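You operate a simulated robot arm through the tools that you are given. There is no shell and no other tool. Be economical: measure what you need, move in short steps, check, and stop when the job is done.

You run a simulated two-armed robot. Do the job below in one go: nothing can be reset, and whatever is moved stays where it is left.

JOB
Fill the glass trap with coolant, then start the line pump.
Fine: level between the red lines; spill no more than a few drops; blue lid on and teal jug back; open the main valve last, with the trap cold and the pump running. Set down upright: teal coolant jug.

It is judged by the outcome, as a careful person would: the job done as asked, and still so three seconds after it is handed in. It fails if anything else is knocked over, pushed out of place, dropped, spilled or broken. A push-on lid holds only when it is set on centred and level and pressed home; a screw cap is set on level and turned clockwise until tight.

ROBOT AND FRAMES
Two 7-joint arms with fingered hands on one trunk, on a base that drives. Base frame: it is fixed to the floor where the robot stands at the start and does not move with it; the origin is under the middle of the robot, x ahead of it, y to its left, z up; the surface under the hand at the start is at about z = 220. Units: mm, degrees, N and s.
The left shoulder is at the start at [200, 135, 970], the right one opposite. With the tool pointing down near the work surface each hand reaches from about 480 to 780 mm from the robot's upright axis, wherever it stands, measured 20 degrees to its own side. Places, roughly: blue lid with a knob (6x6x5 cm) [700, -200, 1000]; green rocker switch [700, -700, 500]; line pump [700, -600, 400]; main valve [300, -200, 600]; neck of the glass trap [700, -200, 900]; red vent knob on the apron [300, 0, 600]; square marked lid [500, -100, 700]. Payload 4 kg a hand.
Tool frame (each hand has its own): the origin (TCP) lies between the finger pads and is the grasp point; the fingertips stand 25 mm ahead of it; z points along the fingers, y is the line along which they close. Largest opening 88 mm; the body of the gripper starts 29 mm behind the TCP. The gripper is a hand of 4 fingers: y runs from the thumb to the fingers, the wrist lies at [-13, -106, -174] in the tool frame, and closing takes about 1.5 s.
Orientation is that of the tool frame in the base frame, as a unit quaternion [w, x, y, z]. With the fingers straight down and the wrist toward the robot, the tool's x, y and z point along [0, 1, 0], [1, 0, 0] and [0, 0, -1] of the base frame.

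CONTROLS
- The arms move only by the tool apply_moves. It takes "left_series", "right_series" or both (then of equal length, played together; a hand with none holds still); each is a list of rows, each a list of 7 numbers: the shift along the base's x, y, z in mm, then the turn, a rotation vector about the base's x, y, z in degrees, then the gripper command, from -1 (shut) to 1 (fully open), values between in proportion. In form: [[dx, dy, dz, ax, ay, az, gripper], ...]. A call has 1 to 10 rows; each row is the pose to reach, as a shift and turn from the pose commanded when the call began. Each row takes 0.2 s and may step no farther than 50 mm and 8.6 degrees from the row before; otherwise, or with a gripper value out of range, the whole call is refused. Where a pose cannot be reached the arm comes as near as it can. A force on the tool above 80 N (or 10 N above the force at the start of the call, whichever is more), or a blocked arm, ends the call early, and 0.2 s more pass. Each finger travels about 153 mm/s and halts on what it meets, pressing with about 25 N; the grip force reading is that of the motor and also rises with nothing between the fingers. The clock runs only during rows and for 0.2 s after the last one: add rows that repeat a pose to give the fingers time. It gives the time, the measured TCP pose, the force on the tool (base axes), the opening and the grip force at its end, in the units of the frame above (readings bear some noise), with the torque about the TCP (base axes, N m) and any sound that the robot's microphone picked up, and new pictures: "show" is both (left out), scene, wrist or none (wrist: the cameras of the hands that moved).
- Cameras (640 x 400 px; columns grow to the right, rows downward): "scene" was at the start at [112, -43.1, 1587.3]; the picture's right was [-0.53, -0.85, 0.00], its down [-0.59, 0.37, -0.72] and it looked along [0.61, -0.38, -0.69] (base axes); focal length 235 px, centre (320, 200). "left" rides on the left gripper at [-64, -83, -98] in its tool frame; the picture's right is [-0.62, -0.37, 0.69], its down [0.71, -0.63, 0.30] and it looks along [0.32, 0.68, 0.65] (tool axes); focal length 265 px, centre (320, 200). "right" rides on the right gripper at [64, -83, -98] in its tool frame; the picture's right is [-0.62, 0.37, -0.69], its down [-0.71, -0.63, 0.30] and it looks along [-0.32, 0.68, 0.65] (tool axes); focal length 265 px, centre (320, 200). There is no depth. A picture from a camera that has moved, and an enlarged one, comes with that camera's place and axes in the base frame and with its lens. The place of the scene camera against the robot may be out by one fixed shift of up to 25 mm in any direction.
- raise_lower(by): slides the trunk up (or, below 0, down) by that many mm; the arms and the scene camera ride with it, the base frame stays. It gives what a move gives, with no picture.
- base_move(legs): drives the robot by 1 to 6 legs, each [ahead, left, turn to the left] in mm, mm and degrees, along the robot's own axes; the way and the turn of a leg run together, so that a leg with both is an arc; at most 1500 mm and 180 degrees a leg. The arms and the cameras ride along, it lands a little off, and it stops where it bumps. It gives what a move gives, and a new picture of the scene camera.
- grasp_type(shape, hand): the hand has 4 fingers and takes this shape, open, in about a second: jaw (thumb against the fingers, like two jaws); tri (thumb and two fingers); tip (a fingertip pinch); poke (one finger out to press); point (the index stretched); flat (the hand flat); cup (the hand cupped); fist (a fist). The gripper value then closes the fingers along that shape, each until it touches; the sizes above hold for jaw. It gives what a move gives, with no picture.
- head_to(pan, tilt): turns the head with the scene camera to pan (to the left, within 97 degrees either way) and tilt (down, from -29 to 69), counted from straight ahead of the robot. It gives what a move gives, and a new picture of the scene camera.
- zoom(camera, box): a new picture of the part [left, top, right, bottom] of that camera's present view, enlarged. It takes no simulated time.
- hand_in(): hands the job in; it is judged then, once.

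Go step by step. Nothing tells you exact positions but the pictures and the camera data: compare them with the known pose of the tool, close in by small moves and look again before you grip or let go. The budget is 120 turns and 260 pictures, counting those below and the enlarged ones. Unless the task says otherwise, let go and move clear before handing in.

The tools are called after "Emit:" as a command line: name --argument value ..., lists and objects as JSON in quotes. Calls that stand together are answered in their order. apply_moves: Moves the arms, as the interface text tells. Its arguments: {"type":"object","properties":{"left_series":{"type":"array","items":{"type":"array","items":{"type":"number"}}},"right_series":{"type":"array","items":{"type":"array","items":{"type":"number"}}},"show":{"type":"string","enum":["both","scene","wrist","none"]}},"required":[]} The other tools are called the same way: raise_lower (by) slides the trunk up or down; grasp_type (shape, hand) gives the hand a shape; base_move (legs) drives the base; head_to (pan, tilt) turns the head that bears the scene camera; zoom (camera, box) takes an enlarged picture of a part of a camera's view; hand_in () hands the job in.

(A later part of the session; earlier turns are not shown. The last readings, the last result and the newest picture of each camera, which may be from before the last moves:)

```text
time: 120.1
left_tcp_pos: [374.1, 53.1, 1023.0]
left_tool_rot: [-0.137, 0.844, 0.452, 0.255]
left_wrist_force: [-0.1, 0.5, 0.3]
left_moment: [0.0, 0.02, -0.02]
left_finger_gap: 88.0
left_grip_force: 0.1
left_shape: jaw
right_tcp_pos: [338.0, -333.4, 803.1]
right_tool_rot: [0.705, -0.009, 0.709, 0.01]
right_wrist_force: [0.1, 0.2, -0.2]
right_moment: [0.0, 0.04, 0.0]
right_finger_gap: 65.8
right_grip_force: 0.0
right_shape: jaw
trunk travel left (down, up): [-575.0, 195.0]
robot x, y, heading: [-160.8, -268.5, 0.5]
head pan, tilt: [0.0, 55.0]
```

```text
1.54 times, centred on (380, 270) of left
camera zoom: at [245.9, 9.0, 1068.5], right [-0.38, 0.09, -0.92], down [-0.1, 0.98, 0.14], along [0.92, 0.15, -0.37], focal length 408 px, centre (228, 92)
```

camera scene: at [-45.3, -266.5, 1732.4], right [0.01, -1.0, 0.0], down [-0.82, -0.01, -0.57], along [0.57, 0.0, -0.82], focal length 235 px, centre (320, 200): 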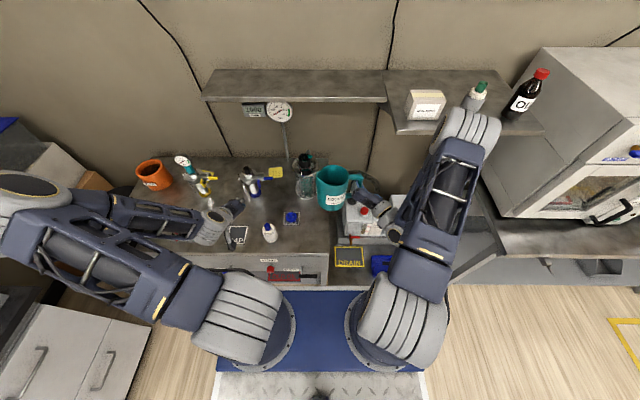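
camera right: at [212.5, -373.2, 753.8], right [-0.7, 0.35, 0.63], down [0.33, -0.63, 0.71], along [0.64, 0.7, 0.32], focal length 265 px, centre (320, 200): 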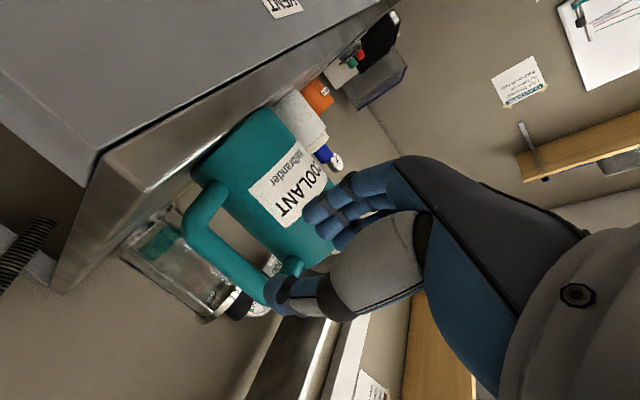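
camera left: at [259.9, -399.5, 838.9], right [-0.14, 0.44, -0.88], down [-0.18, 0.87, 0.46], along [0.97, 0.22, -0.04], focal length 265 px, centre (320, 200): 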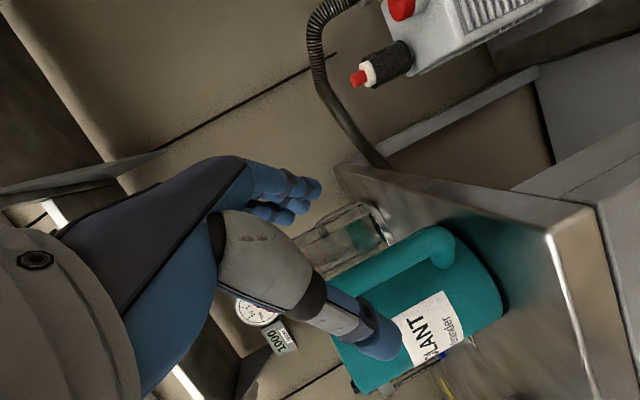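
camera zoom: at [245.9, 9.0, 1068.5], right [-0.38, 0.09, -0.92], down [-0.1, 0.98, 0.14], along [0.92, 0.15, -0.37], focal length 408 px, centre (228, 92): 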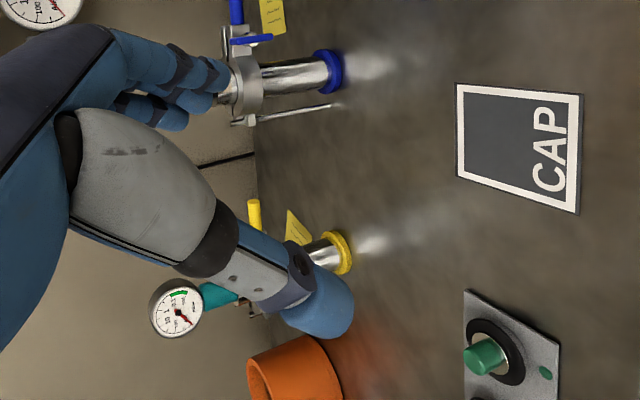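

Emit:
apply_moves --left_series '[[24, -25, -10, -4, 2.9, -0.9, 1], [48, -50, -20, -8, 5.8, -1.7, 1], [72, -76, -40, -12, 8.7, -2.5, 1], [96, -101, -60, -15.5, 11.5, -3.3, 1], [120, -127, -80, -19.5, 14.4, -4.2, 1], [144, -152, -100, -23.2, 17.2, -5, 1], [167, -177, -120, -27, 20, -5.8, 1], [167, -177, -120, -27, 20, -5.8, 1]]' --show "none"

Emit:
zoom --camera "left" --box '[220, 140, 540, 400]'

Emit:
zoom --camera "scene" --box '[240, 130, 360, 250]'

```text
time: 121.9
left_tcp_pos: [541.8, -123.6, 901.6]
left_tool_rot: [0.001, 0.905, 0.425, -0.001]
left_wrist_force: [0.1, 0.6, -0.3]
left_moment: [0.03, -0.01, -0.01]
left_finger_gap: 87.9
left_grip_force: 0.2
left_shape: jaw
right_tcp_pos: [339.5, -334.2, 803.4]
right_tool_rot: [0.704, -0.01, 0.71, 0.01]
right_wrist_force: [-0.5, 0.7, 0.2]
right_moment: [0.01, -0.02, -0.02]
right_finger_gap: 65.6
right_grip_force: 0.0
right_shape: jaw
trunk travel left (down, up): [-575.0, 195.0]
robot x, y, heading: [-159.9, -266.4, 0.8]
head pan, tilt: [0.0, 55.0]
```

```text
1.54 times, centred on (380, 270) of left
camera zoom: at [437.4, -119.9, 999.2], right [-0.68, -0.24, -0.69], down [-0.03, 0.95, -0.3], along [0.73, -0.19, -0.65], focal length 408 px, centre (228, 92)
```

zoom: 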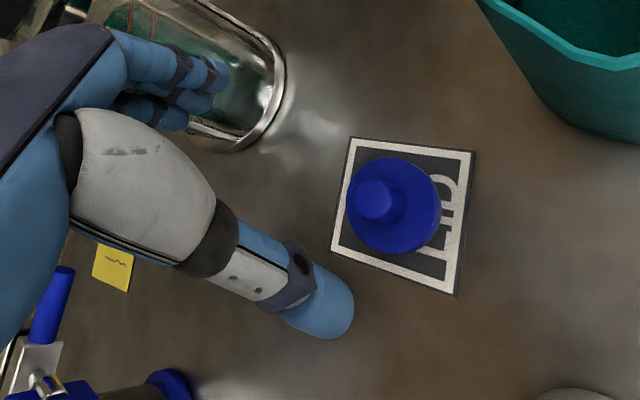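

```text
3.33 times, centred on (300, 190) of scene
camera zoom: at [-45.6, -266.5, 1572.5], right [0.01, -1.0, 0.0], down [-0.82, -0.01, -0.57], along [0.57, 0.0, -0.82], focal length 783 px, centre (387, 233)
```

zoom: 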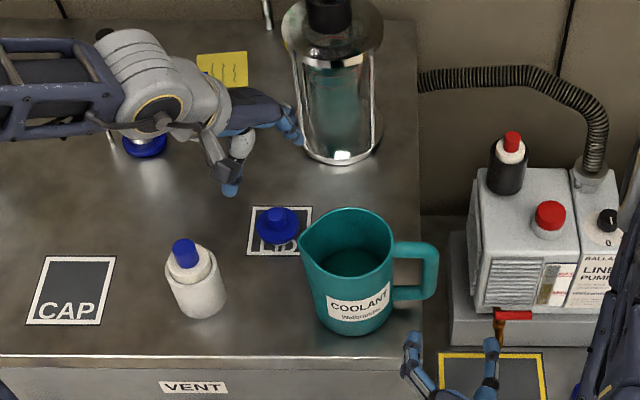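

Knob at (541,-127). Descend and grip at the same height as before (z≈788).

Emit:
apply_moves --left_series '[[-1, -2, -35, 0, 0, 0, 1], [-1, -3, -70, 0, 0, 0, 1], [-1, -3, -95, 0, 0, 0, 1], [-1, -3, -113, 0, 0, 0, 1], [-1, -3, -113, 0, 0, 0, 0.4], [-1, -3, -113, 0, 0, 0, -0.2], [-1, -3, -113, 0, 0, 0, -1], [-1, -3, -113, 0, 0, 0, -1], [-1, -3, -113, 0, 0, 0, -1], [-1, -3, -113, 0, 0, 0, -1]]' --show "none"

Emit:
zoom --camera "left" --box '[220, 140, 460, 340]'

```text
time: 124.1
left_tcp_pos: [531.6, -116.6, 796.8]
left_tool_rot: [0.0, 0.905, 0.425, 0.0]
left_wrist_force: [0.3, 0.7, -0.6]
left_moment: [-0.01, 0.01, -0.02]
left_finger_gap: 14.3
left_grip_force: 25.2
left_shape: jaw
left hand out of reach, approached as far as the arm can: row 3, 4, 5, 6, 7, 8, 9, 10
right_tcp_pos: [339.8, -333.8, 803.5]
right_tool_rot: [0.704, -0.009, 0.71, 0.01]
right_wrist_force: [0.3, 0.1, -0.4]
right_moment: [-0.01, 0.0, 0.02]
right_finger_gap: 65.6
right_grip_force: 0.0
right_shape: jaw
trunk travel left (down, up): [-575.0, 195.0]
robot x, y, heading: [-157.8, -265.1, 0.6]
head pan, tilt: [0.0, 55.0]
```

```text
2.00 times, centred on (340, 240) of left
camera zoom: at [426.7, -113.1, 895.1], right [-0.68, -0.24, -0.69], down [-0.03, 0.95, -0.3], along [0.73, -0.19, -0.65], focal length 531 px, centre (280, 120)
```

zoom: 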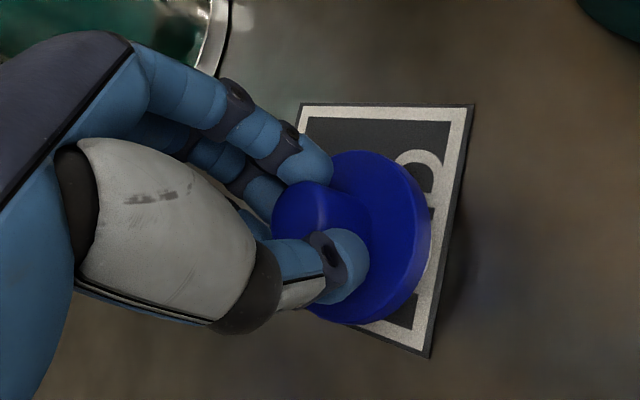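

The arm was at its limit and gripped off-centre. I open, rise, retract the right hand a bit and drive slightly ahead.

Emit:
apply_moves --left_series '[[0, 0, 0, 0, 0, 0, -0.3], [0, 0, 0, 0, 0, 0, 0.3], [0, 0, 0, 0, 0, 0, 1], [0, 0, 0, 0, 0, 0, 1], [0, 0, 30, 0, 0, 0, 1], [0, 0, 70, 0, 0, 0, 1], [0, 0, 110, 0, 0, 0, 1]]' --right_series '[[0, -10, 0, 0, 0, 0, 0.5], [0, -30, 0, 0, 0, 0, 0.5], [-10, -50, 0, 0, 0, 0, 0.5], [-20, -70, 0, 0, 0, 0, 0.5], [-30, -90, 10, 0, 0, 0, 0.5], [-40, -110, 20, 0, 0, 0, 0.5], [-50, -130, 30, 0, 0, 0, 0.5]]' --show "none"

Emit:
base_move --legs '[[90, 0, 0]]'

Emit:
zoom --camera "left" --box '[220, 140, 540, 400]'

```text
time: 125.7
left_tcp_pos: [531.7, -115.2, 906.9]
left_tool_rot: [0.0, 0.905, 0.425, -0.001]
left_wrist_force: [-0.3, -0.3, -0.3]
left_moment: [0.03, 0.03, 0.01]
left_finger_gap: 87.7
left_grip_force: 0.1
left_shape: jaw
right_tcp_pos: [289.0, -463.6, 833.2]
right_tool_rot: [0.705, -0.009, 0.71, 0.011]
right_wrist_force: [-0.1, -0.3, 0.1]
right_moment: [0.02, 0.02, -0.01]
right_finger_gap: 65.6
right_grip_force: 0.0
right_shape: jaw
trunk travel left (down, up): [-575.0, 195.0]
robot x, y, heading: [-160.5, -269.4, 0.6]
head pan, tilt: [0.0, 55.0]
```

```text
time: 126.8
left_tcp_pos: [621.2, -113.3, 906.2]
left_tool_rot: [-0.001, 0.905, 0.426, 0.0]
left_wrist_force: [0.1, 0.3, -1.1]
left_moment: [0.01, -0.01, 0.0]
left_finger_gap: 87.9
left_grip_force: 0.0
left_shape: jaw
right_tcp_pos: [380.2, -462.5, 832.1]
right_tool_rot: [0.704, -0.01, 0.71, 0.011]
right_wrist_force: [0.3, -0.1, 0.1]
right_moment: [0.01, 0.02, 0.01]
right_finger_gap: 65.8
right_grip_force: 0.0
right_shape: jaw
trunk travel left (down, up): [-575.0, 195.0]
robot x, y, heading: [-71.9, -266.2, 0.5]
head pan, tilt: [0.0, 55.0]
camera scene: at [44.6, -265.5, 1572.4], right [0.01, -1.0, 0.0], down [-0.82, -0.01, -0.57], along [0.57, 0.01, -0.82], focal length 235 px, centre (320, 200)
```

scene: 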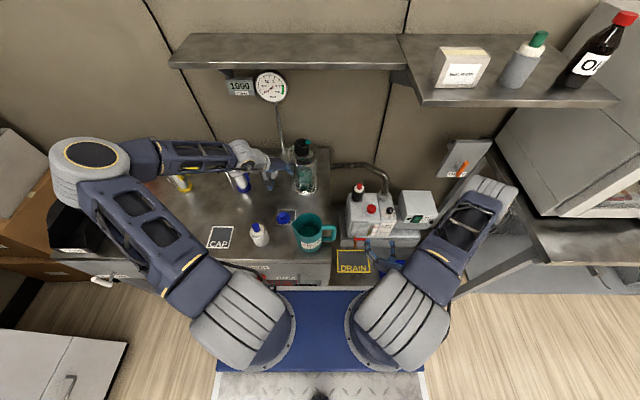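

```text
1.54 times, centred on (380, 270) of left
camera zoom: at [516.7, -110.9, 1004.2], right [-0.68, -0.24, -0.69], down [-0.03, 0.95, -0.3], along [0.73, -0.19, -0.65], focal length 408 px, centre (228, 92)
```

zoom: 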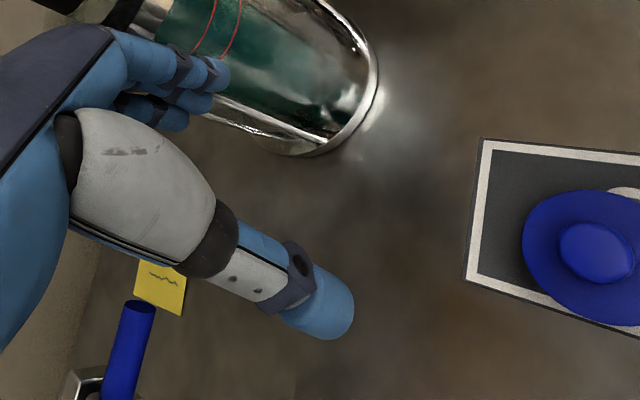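

Emit:
apply_moves --left_series '[[-30, 0, 10, 0, 0, 0, 1], [-60, -1, 10, 0, 0, 0, 1], [-87, -2, 0, 0, 0, 0, 1], [-87, -2, -40, 0, 0, 0, 1], [-87, -2, -60, 0, 0, 0, 1], [-87, -2, -60, 0, 0, 0, 1]]' --show "none"

Emit:
zoom --camera "left" --box '[220, 140, 460, 340]'

```text
time: 128.2
left_tcp_pos: [532.7, -116.1, 846.5]
left_tool_rot: [-0.001, 0.905, 0.426, -0.001]
left_wrist_force: [0.1, 0.1, 0.7]
left_moment: [-0.01, 0.03, -0.03]
left_finger_gap: 87.8
left_grip_force: 0.1
left_shape: jaw
right_tcp_pos: [379.2, -462.9, 832.9]
right_tool_rot: [0.704, -0.009, 0.71, 0.011]
right_wrist_force: [-0.5, 0.4, 0.1]
right_moment: [0.0, -0.03, -0.02]
right_finger_gap: 65.9
right_grip_force: 0.1
right_shape: jaw
trunk travel left (down, up): [-575.0, 195.0]
robot x, y, heading: [-67.3, -269.3, 0.6]
head pan, tilt: [0.0, 55.0]
```

```text
2.00 times, centred on (340, 240) of left
camera zoom: at [427.5, -111.9, 944.6], right [-0.68, -0.24, -0.69], down [-0.03, 0.95, -0.3], along [0.73, -0.18, -0.65], focal length 531 px, centre (280, 120)
```

zoom: 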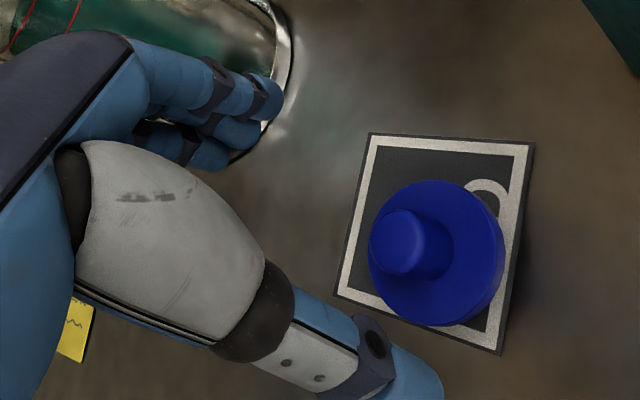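

Knob at (534,-115): centred. Descend and grip.

Emit:
apply_moves --left_series '[[1, 1, -30, 0, 0, 0, 1], [1, 1, -50, 0, 0, 0, 1], [1, 1, -58, 0, 0, 0, 1], [1, 1, -58, 0, 0, 0, 0.4], [1, 1, -58, 0, 0, 0, -0.2], [1, 1, -58, 0, 0, 0, -1], [1, 1, -58, 0, 0, 0, -1], [1, 1, -58, 0, 0, 0, -1], [1, 1, -58, 0, 0, 0, -1]]' --show "none"

Emit:
zoom --camera "left" --box '[220, 140, 460, 340]'

```text
time: 130.2
left_tcp_pos: [534.0, -115.6, 787.6]
left_tool_rot: [0.0, 0.905, 0.426, 0.0]
left_wrist_force: [0.0, -0.3, 0.4]
left_moment: [0.01, -0.01, 0.03]
left_finger_gap: 15.6
left_grip_force: 24.9
left_shape: jaw
right_tcp_pos: [380.2, -462.2, 833.2]
right_tool_rot: [0.705, -0.01, 0.709, 0.012]
right_wrist_force: [0.3, 0.2, -1.0]
right_moment: [-0.01, 0.0, -0.01]
right_finger_gap: 65.5
right_grip_force: 0.1
right_shape: jaw
trunk travel left (down, up): [-575.0, 195.0]
robot x, y, heading: [-69.2, -265.7, 0.6]
head pan, tilt: [0.0, 55.0]
```

```text
2.00 times, centred on (340, 240) of left
camera zoom: at [430.3, -112.0, 886.3], right [-0.68, -0.24, -0.69], down [-0.03, 0.95, -0.3], along [0.73, -0.19, -0.65], focal length 531 px, centre (280, 120)
```

zoom: 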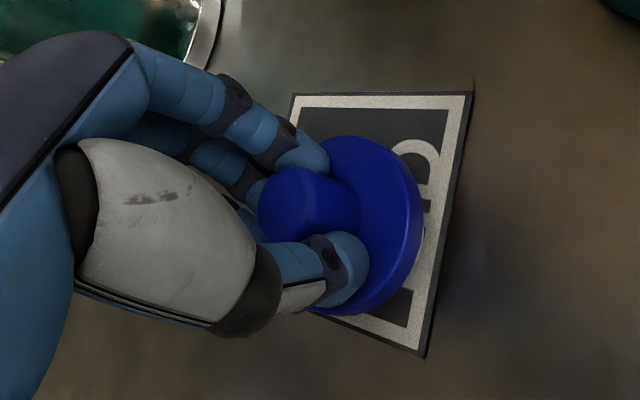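

Emit:
apply_moves --left_series '[[0, 0, 15, 0, 0, 0, -1], [0, 0, 40, 0, 0, 0, -1], [0, 0, 80, 0, 0, 0, -1], [0, 0, 120, 0, 0, 0, -1], [0, 0, 120, 0, 0, 0, -1]]' --show "none"

Emit:
zoom --camera "left" --box '[220, 140, 460, 340]'

Emit:
zoom --camera "scene" --box '[260, 140, 320, 230]'

```text
time: 131.4
left_tcp_pos: [534.8, -115.4, 910.0]
left_tool_rot: [-0.001, 0.905, 0.426, 0.0]
left_wrist_force: [-0.4, -1.1, -0.2]
left_moment: [0.0, 0.03, -0.03]
left_finger_gap: 15.7
left_grip_force: 25.1
left_shape: jaw
right_tcp_pos: [380.1, -463.0, 833.0]
right_tool_rot: [0.705, -0.01, 0.71, 0.012]
right_wrist_force: [0.4, 0.6, 0.7]
right_moment: [0.01, 0.0, -0.03]
right_finger_gap: 65.7
right_grip_force: 0.0
right_shape: jaw
trunk travel left (down, up): [-575.0, 195.0]
robot x, y, heading: [-72.9, -261.6, 0.4]
head pan, tilt: [0.0, 55.0]
```

```text
2.00 times, centred on (340, 240) of left
camera zoom: at [430.9, -111.2, 1007.5], right [-0.68, -0.24, -0.69], down [-0.03, 0.95, -0.3], along [0.73, -0.19, -0.65], focal length 531 px, centre (280, 120)
```

zoom: 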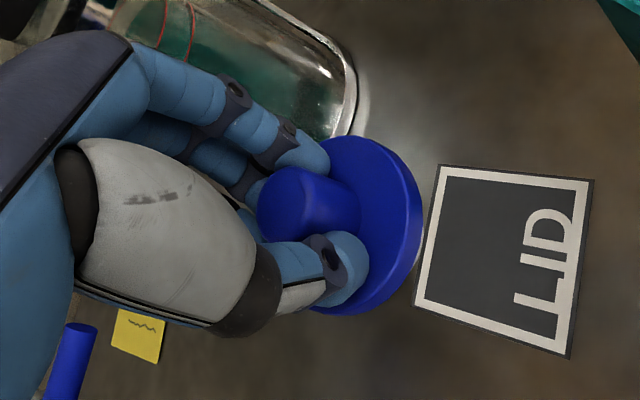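

```text
4.44 times, centred on (290, 185) of scene
camera zoom: at [44.5, -265.4, 1572.4], right [0.01, -1.0, 0.0], down [-0.82, -0.01, -0.57], along [0.57, 0.01, -0.82], focal length 1044 px, centre (453, 267)
```

zoom: 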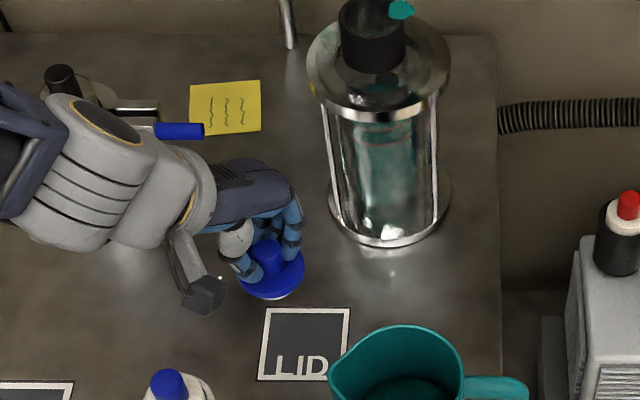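

Lid is held as in the first grip. I carry it over the neck to the same pose as right after removal, to compare the pictures.

Emit:
apply_moves --left_series '[[0, 0, 45, 0, 0, 0, -1], [0, 0, 90, 0, 0, 0, -1], [5, -3, 135, 0, 0, 0, -1], [40, -18, 161, 0, 0, 0, -1], [80, -36, 161, 0, 0, 0, -1], [120, -54, 161, 0, 0, 0, -1], [155, -70, 161, 0, 0, 0, -1], [183, -81, 161, 0, 0, 0, -1], [183, -81, 161, 0, 0, 0, -1]]' --show "none"

Emit:
zoom --camera "left" --box '[360, 190, 560, 370]'

Emit:
zoom --camera "left" --box '[270, 190, 400, 310]'

Emit:
zoom --camera "scene" --box '[275, 110, 345, 200]'

```text
time: 133.4
left_tcp_pos: [658.7, -157.6, 1072.9]
left_tool_rot: [0.0, 0.905, 0.426, 0.0]
left_wrist_force: [0.2, 0.2, -0.1]
left_moment: [-0.01, 0.02, -0.02]
left_finger_gap: 15.5
left_grip_force: 24.9
left_shape: jaw
left hand out of reach, approached as far as the arm can: row 6, 7, 8, 9
right_tcp_pos: [379.8, -462.3, 833.1]
right_tool_rot: [0.704, -0.011, 0.71, 0.011]
right_wrist_force: [0.5, -0.1, 0.5]
right_moment: [0.02, -0.01, 0.0]
right_finger_gap: 65.7
right_grip_force: 0.0
right_shape: jaw
trunk travel left (down, up): [-575.0, 195.0]
robot x, y, heading: [-71.4, -268.0, 1.1]
head pan, tilt: [0.0, 55.0]
```

```text
2.22 times, centred on (460, 280) of left
camera zoom: at [555.7, -154.5, 1171.6], right [-0.68, -0.24, -0.69], down [-0.03, 0.95, -0.3], along [0.73, -0.19, -0.65], focal length 590 px, centre (9, 22)
```

zoom: 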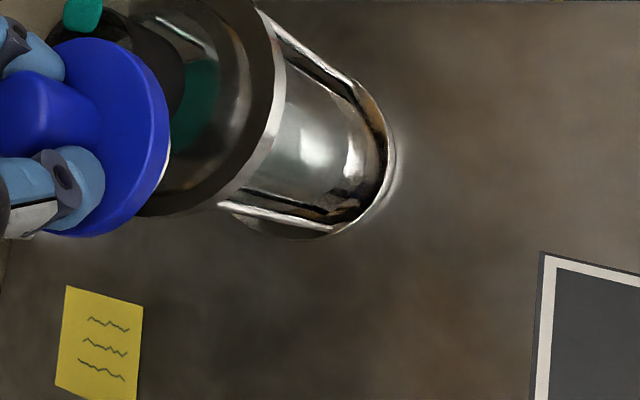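

```text
3.33 times, centred on (335, 250) of left
camera zoom: at [555.7, -154.5, 1171.6], right [-0.68, -0.24, -0.69], down [-0.03, 0.95, -0.3], along [0.73, -0.19, -0.65], focal length 885 px, centre (270, 33)
```

zoom: 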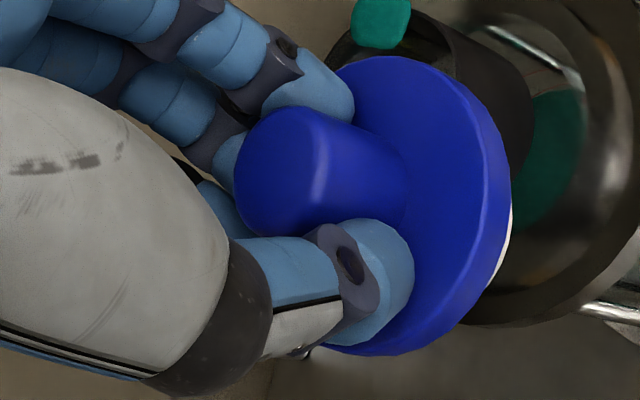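

```text
4.44 times, centred on (310, 155) of scene
camera zoom: at [44.5, -265.5, 1572.5], right [0.01, -1.0, 0.0], down [-0.82, -0.01, -0.57], along [0.57, 0.01, -0.82], focal length 1044 px, centre (364, 400)
```

zoom: 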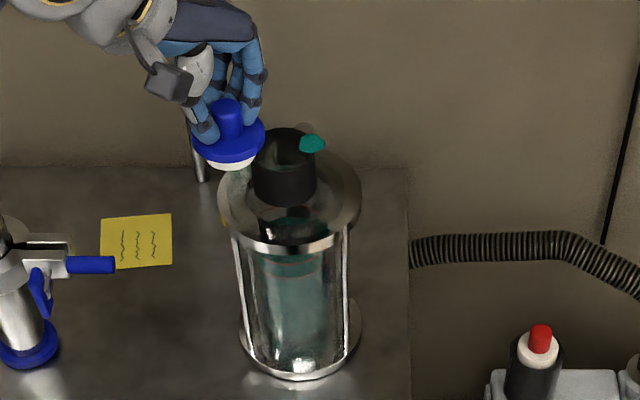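

The reach is short; I drive 65 mm ahead.

Emit:
base_move --legs '[[65, 10, 0]]'

Emit:
zoom --camera "left" --box '[270, 130, 590, 390]'

```text
time: 134.4
left_tcp_pos: [725.6, -148.4, 1073.6]
left_tool_rot: [0.0, 0.905, 0.425, 0.0]
left_wrist_force: [-0.1, -0.6, 0.6]
left_moment: [0.01, 0.01, 0.01]
left_finger_gap: 15.5
left_grip_force: 25.1
left_shape: jaw
right_tcp_pos: [444.4, -452.5, 834.1]
right_tool_rot: [0.705, -0.01, 0.709, 0.011]
right_wrist_force: [-0.8, -0.2, -0.7]
right_moment: [-0.02, 0.01, 0.02]
right_finger_gap: 65.6
right_grip_force: 0.1
right_shape: jaw
trunk travel left (down, up): [-575.0, 195.0]
robot x, y, heading: [-4.6, -257.7, 0.5]
head pan, tilt: [0.0, 55.0]
camera scene: at [109.4, -255.1, 1572.4], right [0.01, -1.0, 0.0], down [-0.82, -0.01, -0.57], along [0.57, 0.0, -0.82], focal length 235 px, centre (320, 200)
```

scene: 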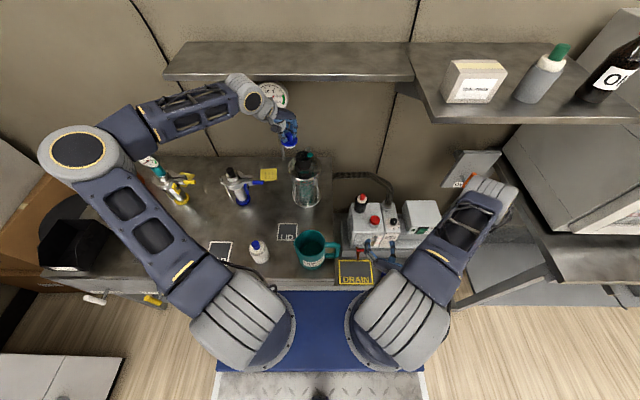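

```text
1.54 times, centred on (430, 260) of left
camera zoom: at [620.9, -145.0, 1171.4], right [-0.68, -0.24, -0.69], down [-0.03, 0.95, -0.3], along [0.73, -0.19, -0.65], focal length 408 px, centre (151, 108)
```

zoom: 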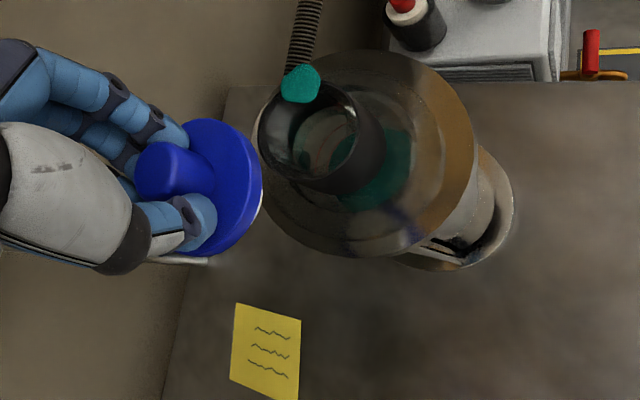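

Neck centre now ≈ (718,-195). I position the lid above it.

Emit:
apply_moves --left_series '[[-2, -15, 0, 0, 0, 0, -1], [-5, -32, 0, 0, 0, 0, -1], [-7.4, -46.6, -10, 0, 0, 0, -1], [-7.4, -46.6, -33, 0, 0, 0, -1], [-7.4, -46.6, -33, 0, 0, 0, -1]]' --show "none"

Emit:
zoom --camera "left" --box '[270, 170, 470, 330]'

Emit:
zoom --camera "scene" --box '[270, 110, 340, 210]'

```text
time: 135.6
left_tcp_pos: [700.3, -169.2, 1039.5]
left_tool_rot: [0.0, 0.905, 0.425, 0.0]
left_wrist_force: [0.0, 0.2, 0.1]
left_moment: [0.0, -0.01, 0.01]
left_finger_gap: 15.3
left_grip_force: 25.3
left_shape: jaw
left hand out of reach, approached as far as the arm can: row 1, 2, 3, 4, 5
right_tcp_pos: [444.2, -452.9, 833.1]
right_tool_rot: [0.705, -0.009, 0.709, 0.01]
right_wrist_force: [0.3, 0.1, -0.8]
right_moment: [-0.01, -0.01, -0.03]
right_finger_gap: 65.8
right_grip_force: 0.0
right_shape: jaw
trunk travel left (down, up): [-575.0, 195.0]
robot x, y, heading: [-7.2, -254.6, 0.5]
head pan, tilt: [0.0, 55.0]
```

```text
2.50 times, centred on (370, 250) of left
camera zoom: at [596.9, -166.1, 1137.5], right [-0.68, -0.24, -0.69], down [-0.03, 0.95, -0.3], along [0.73, -0.19, -0.65], focal length 664 px, centre (195, 75)
```

zoom: 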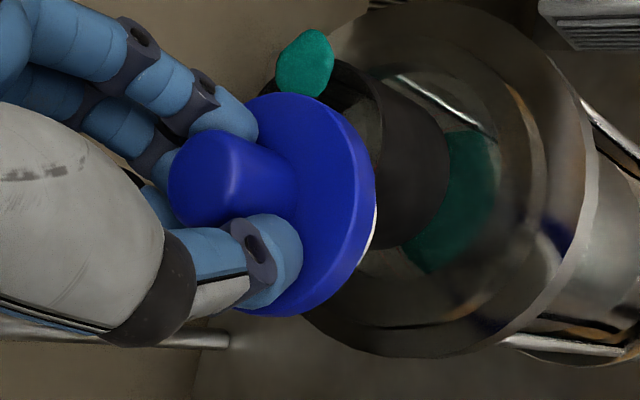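

```text
4.00 times, centred on (305, 160) of scene
camera zoom: at [109.3, -255.1, 1572.5], right [0.01, -1.0, 0.0], down [-0.82, -0.01, -0.57], along [0.57, 0.0, -0.82], focal length 940 px, centre (380, 360)
```

zoom: 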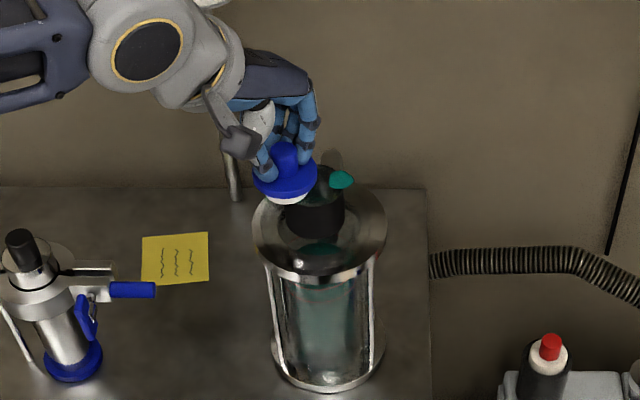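

Still at the arm's limit in this elbow pose. I rise a little and shift the base right, so the hand has slack.

Emit:
apply_moves --left_series '[[-10, 10, 15, 0, 0, 0, -1], [-20, 20, 30, 0, 0, 0, -1]]' --show "none"

Emit:
base_move --legs '[[15, -90, 0]]'

```text
time: 136.2
left_tcp_pos: [679.8, -149.9, 1069.8]
left_tool_rot: [0.0, 0.905, 0.425, 0.0]
left_wrist_force: [-0.2, 0.1, -0.6]
left_moment: [0.0, -0.04, 0.03]
left_finger_gap: 15.5
left_grip_force: 25.8
left_shape: jaw
right_tcp_pos: [443.9, -453.4, 832.6]
right_tool_rot: [0.705, -0.01, 0.709, 0.01]
right_wrist_force: [0.3, 0.0, 0.4]
right_moment: [-0.04, 0.01, -0.01]
right_finger_gap: 65.7
right_grip_force: 0.1
right_shape: jaw
trunk travel left (down, up): [-575.0, 195.0]
robot x, y, heading: [-7.1, -257.4, 0.4]
head pan, tilt: [0.0, 55.0]
```

```text
time: 137.3
left_tcp_pos: [695.0, -242.5, 1069.2]
left_tool_rot: [0.0, 0.905, 0.426, 0.0]
left_wrist_force: [0.8, 0.2, -0.4]
left_moment: [0.02, -0.01, -0.01]
left_finger_gap: 15.3
left_grip_force: 25.0
left_shape: jaw
right_tcp_pos: [461.2, -544.2, 832.2]
right_tool_rot: [0.704, -0.01, 0.71, 0.01]
right_wrist_force: [-1.1, 0.2, -0.9]
right_moment: [-0.04, 0.02, -0.03]
right_finger_gap: 65.6
right_grip_force: 0.0
right_shape: jaw
trunk travel left (down, up): [-575.0, 195.0]
robot x, y, heading: [11.9, -349.5, 0.4]
head pan, tilt: [0.0, 55.0]
camera scene: at [125.1, -346.5, 1572.4], right [0.01, -1.0, 0.0], down [-0.82, -0.01, -0.57], along [0.57, 0.0, -0.82], focal length 235 px, centre (320, 200)
```

scene: 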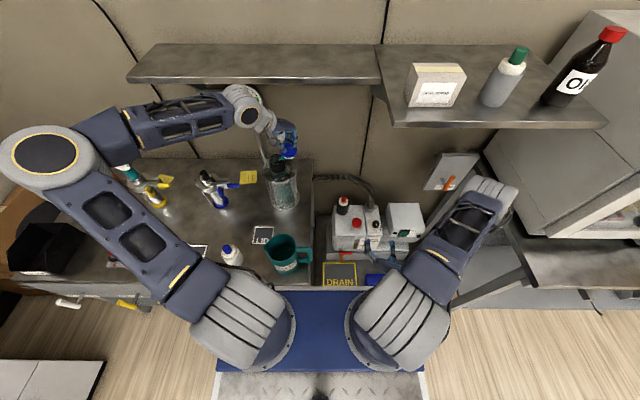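

Now I move the lid to (718,-195) at z≈1045 and check.

Emit:
apply_moves --left_series '[[8, 16, 0, 0, 0, 0, -1], [16, 32, 0, 0, 0, 0, -1], [23, 47.5, 0, 0, 0, 0, -1], [23, 47.5, -24, 0, 0, 0, -1], [23, 47.5, -24, 0, 0, 0, -1]]' --show "none"

Emit:
zoom --camera "left" --box '[270, 170, 470, 330]'

Emit:
zoom --camera "scene" --box '[250, 120, 320, 220]'

```text
time: 138.5
left_tcp_pos: [717.4, -194.4, 1045.5]
left_tool_rot: [0.0, 0.905, 0.425, 0.0]
left_wrist_force: [0.2, 0.3, -0.1]
left_moment: [0.0, -0.03, -0.01]
left_finger_gap: 15.5
left_grip_force: 25.2
left_shape: jaw
right_tcp_pos: [460.4, -544.1, 833.0]
right_tool_rot: [0.705, -0.009, 0.709, 0.01]
right_wrist_force: [0.4, 0.3, -0.3]
right_moment: [-0.05, 0.05, -0.03]
right_finger_gap: 65.7
right_grip_force: 0.2
right_shape: jaw
trunk travel left (down, up): [-575.0, 195.0]
robot x, y, heading: [9.6, -351.1, 0.6]
head pan, tilt: [0.0, 55.0]
```

```text
2.50 times, centred on (370, 250) of left
camera zoom: at [612.6, -190.4, 1144.2], right [-0.68, -0.24, -0.69], down [-0.03, 0.95, -0.3], along [0.73, -0.19, -0.65], focal length 664 px, centre (195, 75)
```

zoom: 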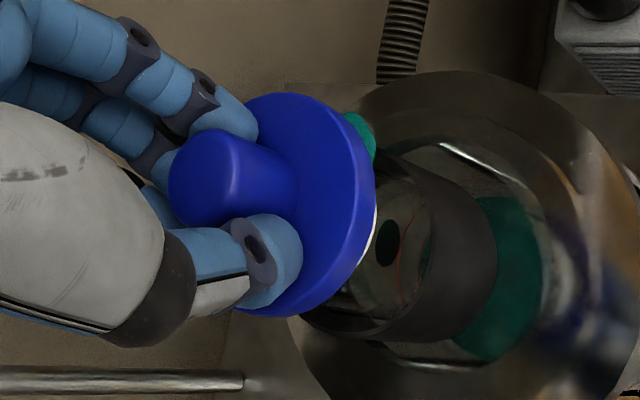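

```text
4.00 times, centred on (285, 170) of scene
camera zoom: at [125.1, -346.5, 1572.4], right [0.01, -1.0, 0.0], down [-0.82, -0.01, -0.57], along [0.57, 0.0, -0.82], focal length 940 px, centre (460, 320)
```

zoom: 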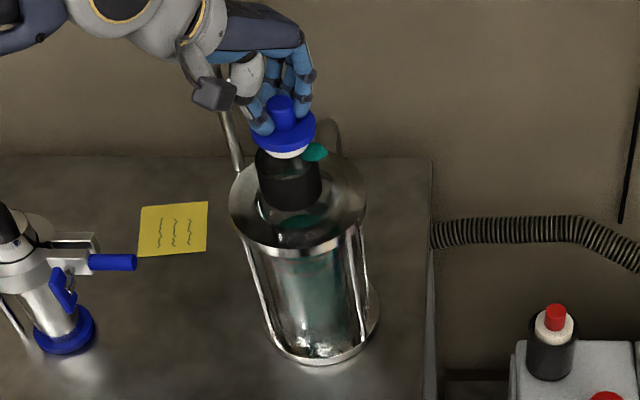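

Lid hangs about 2 mm right of the neck centre. I correct (+2 mm in y) and lower gently to contact.

Emit:
apply_moves --left_series '[[0.4, 1.8, 0, 0, 0, 0, -1], [0.4, 1.8, -10, 0, 0, 0, -1], [0.4, 1.8, -18, 0, 0, 0, -1], [0.4, 1.8, -24, 0, 0, 0, -1], [0.4, 1.8, -27, 0, 0, 0, -1], [0.4, 1.8, -27, 0, 0, 0, -1]]' --show "none"

Emit:
zoom --camera "left" --box '[270, 170, 470, 330]'

Emit:
zoom --camera "scene" --box '[260, 130, 310, 200]'

```text
time: 139.9
left_tcp_pos: [718.6, -192.5, 1020.3]
left_tool_rot: [0.001, 0.905, 0.426, 0.0]
left_wrist_force: [-0.3, -0.1, 0.4]
left_moment: [-0.04, 0.01, 0.0]
left_finger_gap: 15.2
left_grip_force: 25.0
left_shape: jaw
right_tcp_pos: [461.4, -542.8, 834.0]
right_tool_rot: [0.705, -0.009, 0.709, 0.01]
right_wrist_force: [-0.1, -0.4, -0.9]
right_moment: [0.0, -0.02, -0.04]
right_finger_gap: 65.9
right_grip_force: 0.1
right_shape: jaw
trunk travel left (down, up): [-575.0, 195.0]
robot x, y, heading: [11.1, -348.8, 0.6]
head pan, tilt: [0.0, 55.0]
```

```text
2.50 times, centred on (370, 250) of left
camera zoom: at [614.5, -188.2, 1117.0], right [-0.68, -0.24, -0.69], down [-0.03, 0.95, -0.3], along [0.73, -0.19, -0.65], focal length 664 px, centre (195, 75)
```

zoom: 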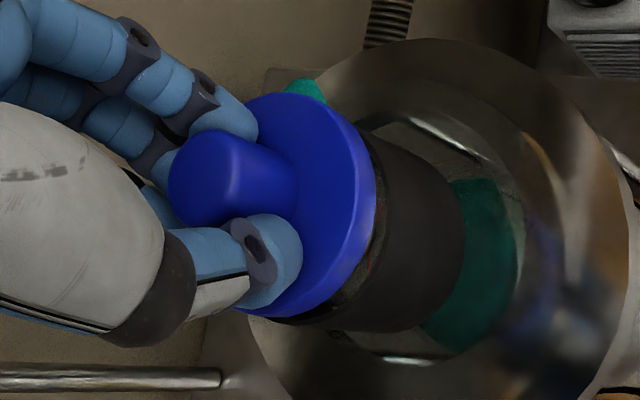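

```text
5.71 times, centred on (285, 165) of scene
camera zoom: at [125.1, -346.5, 1572.4], right [0.01, -1.0, 0.0], down [-0.82, -0.01, -0.57], along [0.57, 0.0, -0.82], focal length 1343 px, centre (520, 400)
```

zoom: 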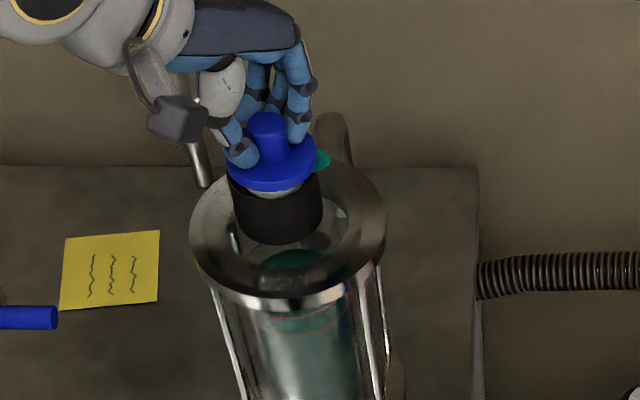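

Aligned within about half a millimetre. I press it down gradually.

Emit:
apply_moves --left_series '[[-0.5, 0, -3, 0, 0, 0, -1], [-0.5, 0, -6, 0, 0, 0, -1], [-0.5, 0, -8, 0, 0, 0, -1], [-0.5, 0, -8, 0, 0, 0, -1]]' --show "none"

Emit:
zoom --camera "scene" --box '[260, 130, 310, 200]'

```text
time: 140.9
left_tcp_pos: [719.6, -191.2, 1012.8]
left_tool_rot: [0.001, 0.905, 0.426, 0.002]
left_wrist_force: [-1.1, 1.4, 17.1]
left_moment: [-0.16, -0.09, -0.03]
left_finger_gap: 15.6
left_grip_force: 25.0
left_shape: jaw
right_tcp_pos: [460.1, -543.5, 833.5]
right_tool_rot: [0.704, -0.01, 0.71, 0.01]
right_wrist_force: [-0.5, -0.3, -0.4]
right_moment: [0.02, 0.02, -0.02]
right_finger_gap: 65.9
right_grip_force: 0.1
right_shape: jaw
trunk travel left (down, up): [-575.0, 195.0]
robot x, y, heading: [11.0, -344.0, 0.6]
head pan, tilt: [0.0, 55.0]
```

```text
5.71 times, centred on (285, 165) of scene
camera zoom: at [124.6, -346.5, 1572.7], right [0.01, -1.0, 0.0], down [-0.82, -0.01, -0.57], along [0.57, 0.0, -0.82], focal length 1343 px, centre (520, 400)
```

zoom: 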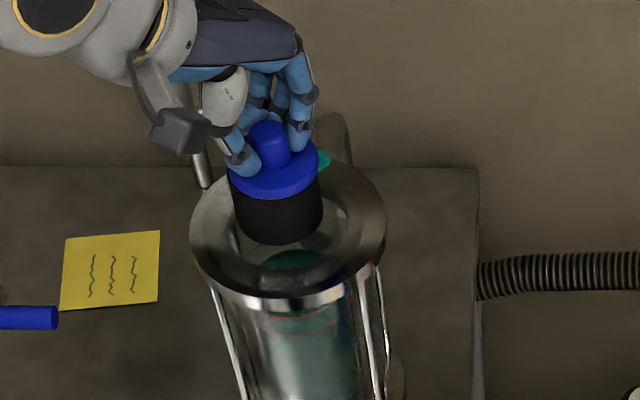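

Lid seats with 17 N. Press home with more force.

Emit:
apply_moves --left_series '[[0, 0, -2, 0, 0, 0, -1], [0, 0, -4, 0, 0, 0, -1], [0, 0, -6, 0, 0, 0, -1], [0, 0, -6, 0, 0, 0, -1]]' --show "none"

Emit:
zoom --camera "left" --box '[270, 170, 470, 330]'

Emit:
zoom --camera "scene" --box '[260, 130, 310, 200]'

```text
time: 141.9
left_tcp_pos: [720.0, -192.8, 1011.2]
left_tool_rot: [0.005, 0.905, 0.425, 0.006]
left_wrist_force: [-7.8, 11.6, 74.2]
left_moment: [0.52, 0.83, 0.06]
left_finger_gap: 19.8
left_grip_force: 25.0
left_shape: jaw
right_tcp_pos: [459.6, -543.6, 835.3]
right_tool_rot: [0.705, -0.01, 0.709, 0.011]
right_wrist_force: [-0.3, -0.1, 0.3]
right_moment: [0.02, 0.03, -0.01]
right_finger_gap: 65.7
right_grip_force: 0.1
right_shape: jaw
trunk travel left (down, up): [-575.0, 195.0]
robot x, y, heading: [8.8, -349.1, 0.6]
head pan, tilt: [0.0, 55.0]
```

```text
2.50 times, centred on (370, 250) of left
camera zoom: at [614.0, -189.4, 1108.3], right [-0.67, -0.24, -0.7], down [-0.02, 0.95, -0.31], along [0.74, -0.19, -0.64], focal length 664 px, centre (195, 75)
```

zoom: 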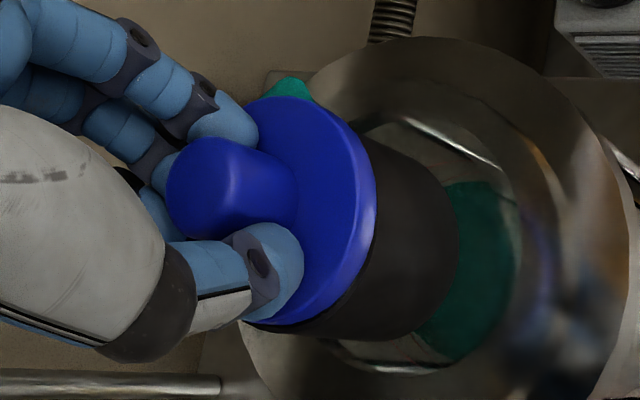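

```text
5.71 times, centred on (285, 165) of scene
camera zoom: at [122.8, -346.4, 1573.2], right [0.01, -1.0, 0.0], down [-0.82, -0.01, -0.57], along [0.57, 0.01, -0.82], focal length 1343 px, centre (520, 400)
```

zoom: 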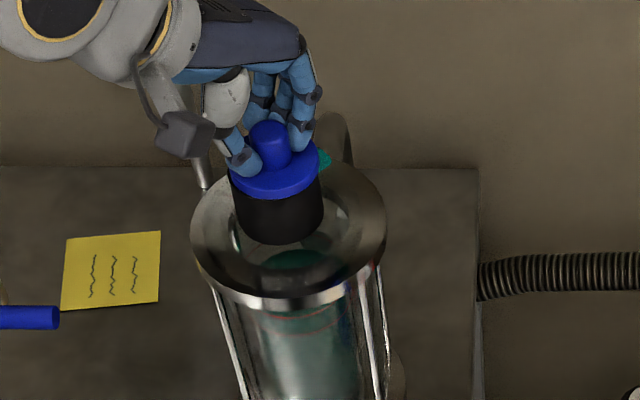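

Pressed home at 74 N, flush and level. I relax and let go.

Emit:
apply_moves --left_series '[[0, 0, 3, 0, 0, 0, -1], [0, 0, 4, 0, 0, 0, -0.6], [0, 0, 4, 0, 0, 0, 0], [0, 0, 4, 0, 0, 0, 0.6], [0, 0, 4, 0, 0, 0, 1], [0, 0, 4, 0, 0, 0, 1], [0, 0, 30, 0, 0, 0, 1], [-10, 10, 60, 0, 0, 0, 1]]' --show "none"

Emit:
zoom --camera "left" --box '[270, 170, 510, 370]'

Emit:
zoom --camera "scene" --box '[260, 130, 320, 230]'

```text
time: 143.7
left_tcp_pos: [705.3, -181.5, 1064.2]
left_tool_rot: [-0.001, 0.905, 0.424, -0.001]
left_wrist_force: [-0.8, 0.1, 0.0]
left_moment: [-0.01, -0.02, -0.03]
left_finger_gap: 87.9
left_grip_force: 0.0
left_shape: jaw
right_tcp_pos: [459.7, -544.4, 833.0]
right_tool_rot: [0.705, -0.009, 0.709, 0.011]
right_wrist_force: [0.4, -0.6, 0.0]
right_moment: [-0.02, 0.03, -0.02]
right_finger_gap: 65.8
right_grip_force: 0.0
right_shape: jaw
trunk travel left (down, up): [-575.0, 195.0]
robot x, y, heading: [12.9, -347.6, 0.5]
head pan, tilt: [0.0, 55.0]
```

```text
2.00 times, centred on (390, 270) of left
camera zoom: at [601.8, -178.6, 1162.2], right [-0.68, -0.24, -0.69], down [-0.03, 0.95, -0.3], along [0.73, -0.19, -0.66], focal length 531 px, centre (180, 60)
```

zoom: 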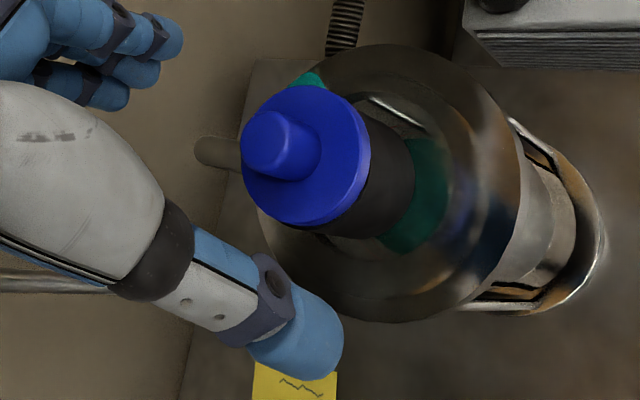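

```text
4.00 times, centred on (290, 180) of scene
camera zoom: at [125.3, -346.4, 1572.1], right [0.01, -1.0, 0.0], down [-0.82, -0.01, -0.57], along [0.57, 0.0, -0.82], focal length 940 px, centre (440, 280)
```

zoom: 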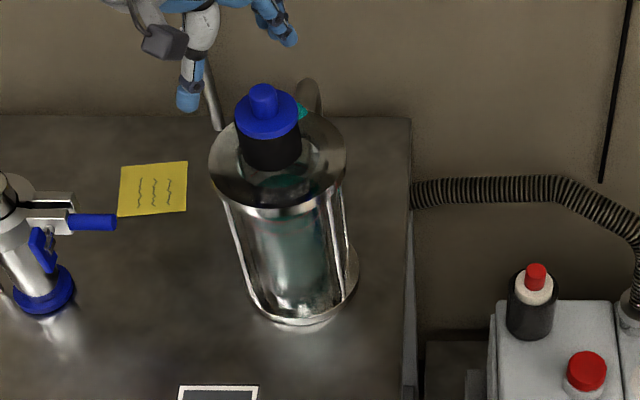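

Lid is on, centred and level. Next the pump switch: I retract the left hand and shift the base right, the right hand pointing forward toward the switch box.

Emit:
apply_moves --left_series '[[-40, 5, 20, 0, 0, 0, 1], [-80, 10, 40, 0, 0, 0, 1], [-120, 15, 60, 0, 0, 0, 1], [-160, 20, 80, 0, 0, 0, 1]]' --right_series '[[-10, 0, 0, 0, 0, 0, 0.5], [-20, 0, 0, 0, 0, 0, 0.5], [-30, 0, 0, 0, 0, 0, 0.5], [-40, 0, 0, 0, 0, 0, 0.5]]' --show "none"

Emit:
base_move --legs '[[-20, -190, 0]]'

Emit:
grasp_type --shape "poke" --hand "right"

Emit:
zoom --camera "right" --box '[0, 0, 640, 400]'

Emit:
zoom --camera "scene" --box '[260, 170, 440, 300]'

```text
time: 144.7
left_tcp_pos: [547.6, -160.5, 1144.3]
left_tool_rot: [0.0, 0.905, 0.425, 0.0]
left_wrist_force: [-0.4, -0.1, -0.5]
left_moment: [0.0, -0.02, -0.01]
left_finger_gap: 88.0
left_grip_force: 0.0
left_shape: jaw
right_tcp_pos: [419.9, -543.4, 833.0]
right_tool_rot: [0.705, -0.009, 0.709, 0.01]
right_wrist_force: [0.3, 0.2, -1.1]
right_moment: [-0.02, 0.02, -0.02]
right_finger_gap: 65.7
right_grip_force: 0.0
right_shape: jaw
trunk travel left (down, up): [-575.0, 195.0]
robot x, y, heading: [10.9, -343.9, 0.4]
head pan, tilt: [0.0, 55.0]
```

```text
time: 146.2
left_tcp_pos: [530.7, -351.7, 1144.9]
left_tool_rot: [0.0, 0.905, 0.425, -0.001]
left_wrist_force: [-0.5, 0.3, 0.3]
left_moment: [-0.01, 0.02, -0.04]
left_finger_gap: 87.8
left_grip_force: 0.1
left_shape: jaw
right_tcp_pos: [402.2, -734.1, 832.2]
right_tool_rot: [0.705, -0.009, 0.709, 0.01]
right_wrist_force: [0.9, 0.5, 0.0]
right_moment: [0.02, -0.01, -0.01]
right_finger_gap: 65.5
right_grip_force: 0.1
right_shape: jaw
trunk travel left (down, up): [-575.0, 195.0]
robot x, y, heading: [-6.8, -538.0, 0.6]
head pan, tilt: [0.0, 55.0]
camera scene: at [106.9, -536.2, 1572.4], right [0.01, -1.0, 0.0], down [-0.82, -0.01, -0.57], along [0.57, 0.01, -0.82], focal length 235 px, centre (320, 200)
```

scene: 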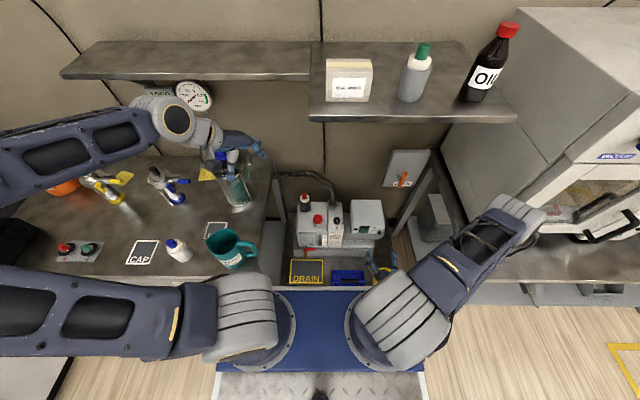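

```text
time: 147.1
left_tcp_pos: [530.2, -351.5, 1145.3]
left_tool_rot: [-0.001, 0.905, 0.426, 0.0]
left_wrist_force: [0.6, -0.1, 1.1]
left_moment: [0.0, 0.03, 0.0]
left_finger_gap: 87.7
left_grip_force: 0.2
left_shape: jaw
right_tcp_pos: [402.2, -732.2, 832.3]
right_tool_rot: [0.704, -0.01, 0.71, 0.011]
right_wrist_force: [-0.5, -0.3, 0.0]
right_moment: [0.0, -0.01, 0.03]
right_finger_gap: 0.0
right_grip_force: 0.2
right_shape: poke
trunk travel left (down, up): [-575.0, 195.0]
robot x, y, heading: [-7.0, -536.5, 0.2]
head pan, tilt: [0.0, 55.0]
```

```text
1.00 times, centred on (320, 200) of right (not enlarged: the box is as wide or as high as the picture)
camera zoom: at [303.1, -817.6, 769.5], right [-0.7, 0.35, 0.63], down [0.33, -0.62, 0.71], along [0.64, 0.7, 0.32], focal length 265 px, centre (320, 200)
```

zoom: 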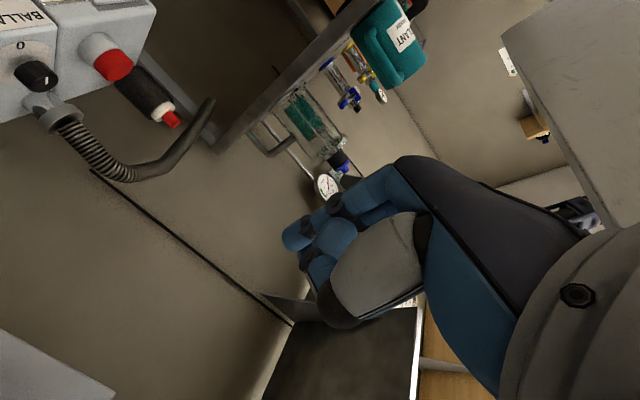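

```text
3.08 times, centred on (350, 235) of scene
camera zoom: at [106.9, -536.1, 1572.4], right [0.01, -1.0, 0.0], down [-0.82, -0.01, -0.57], along [0.57, 0.01, -0.82], focal length 723 px, centre (228, 92)
```

zoom: 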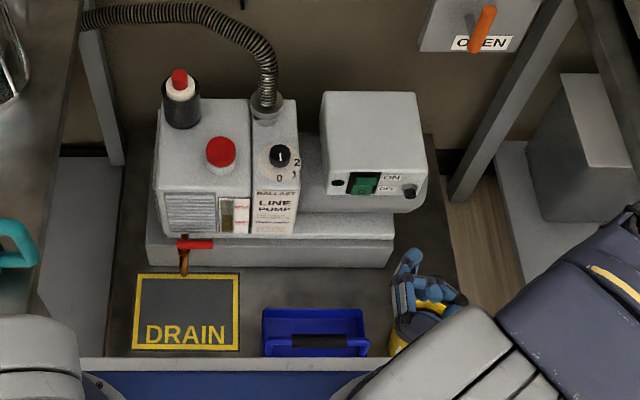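

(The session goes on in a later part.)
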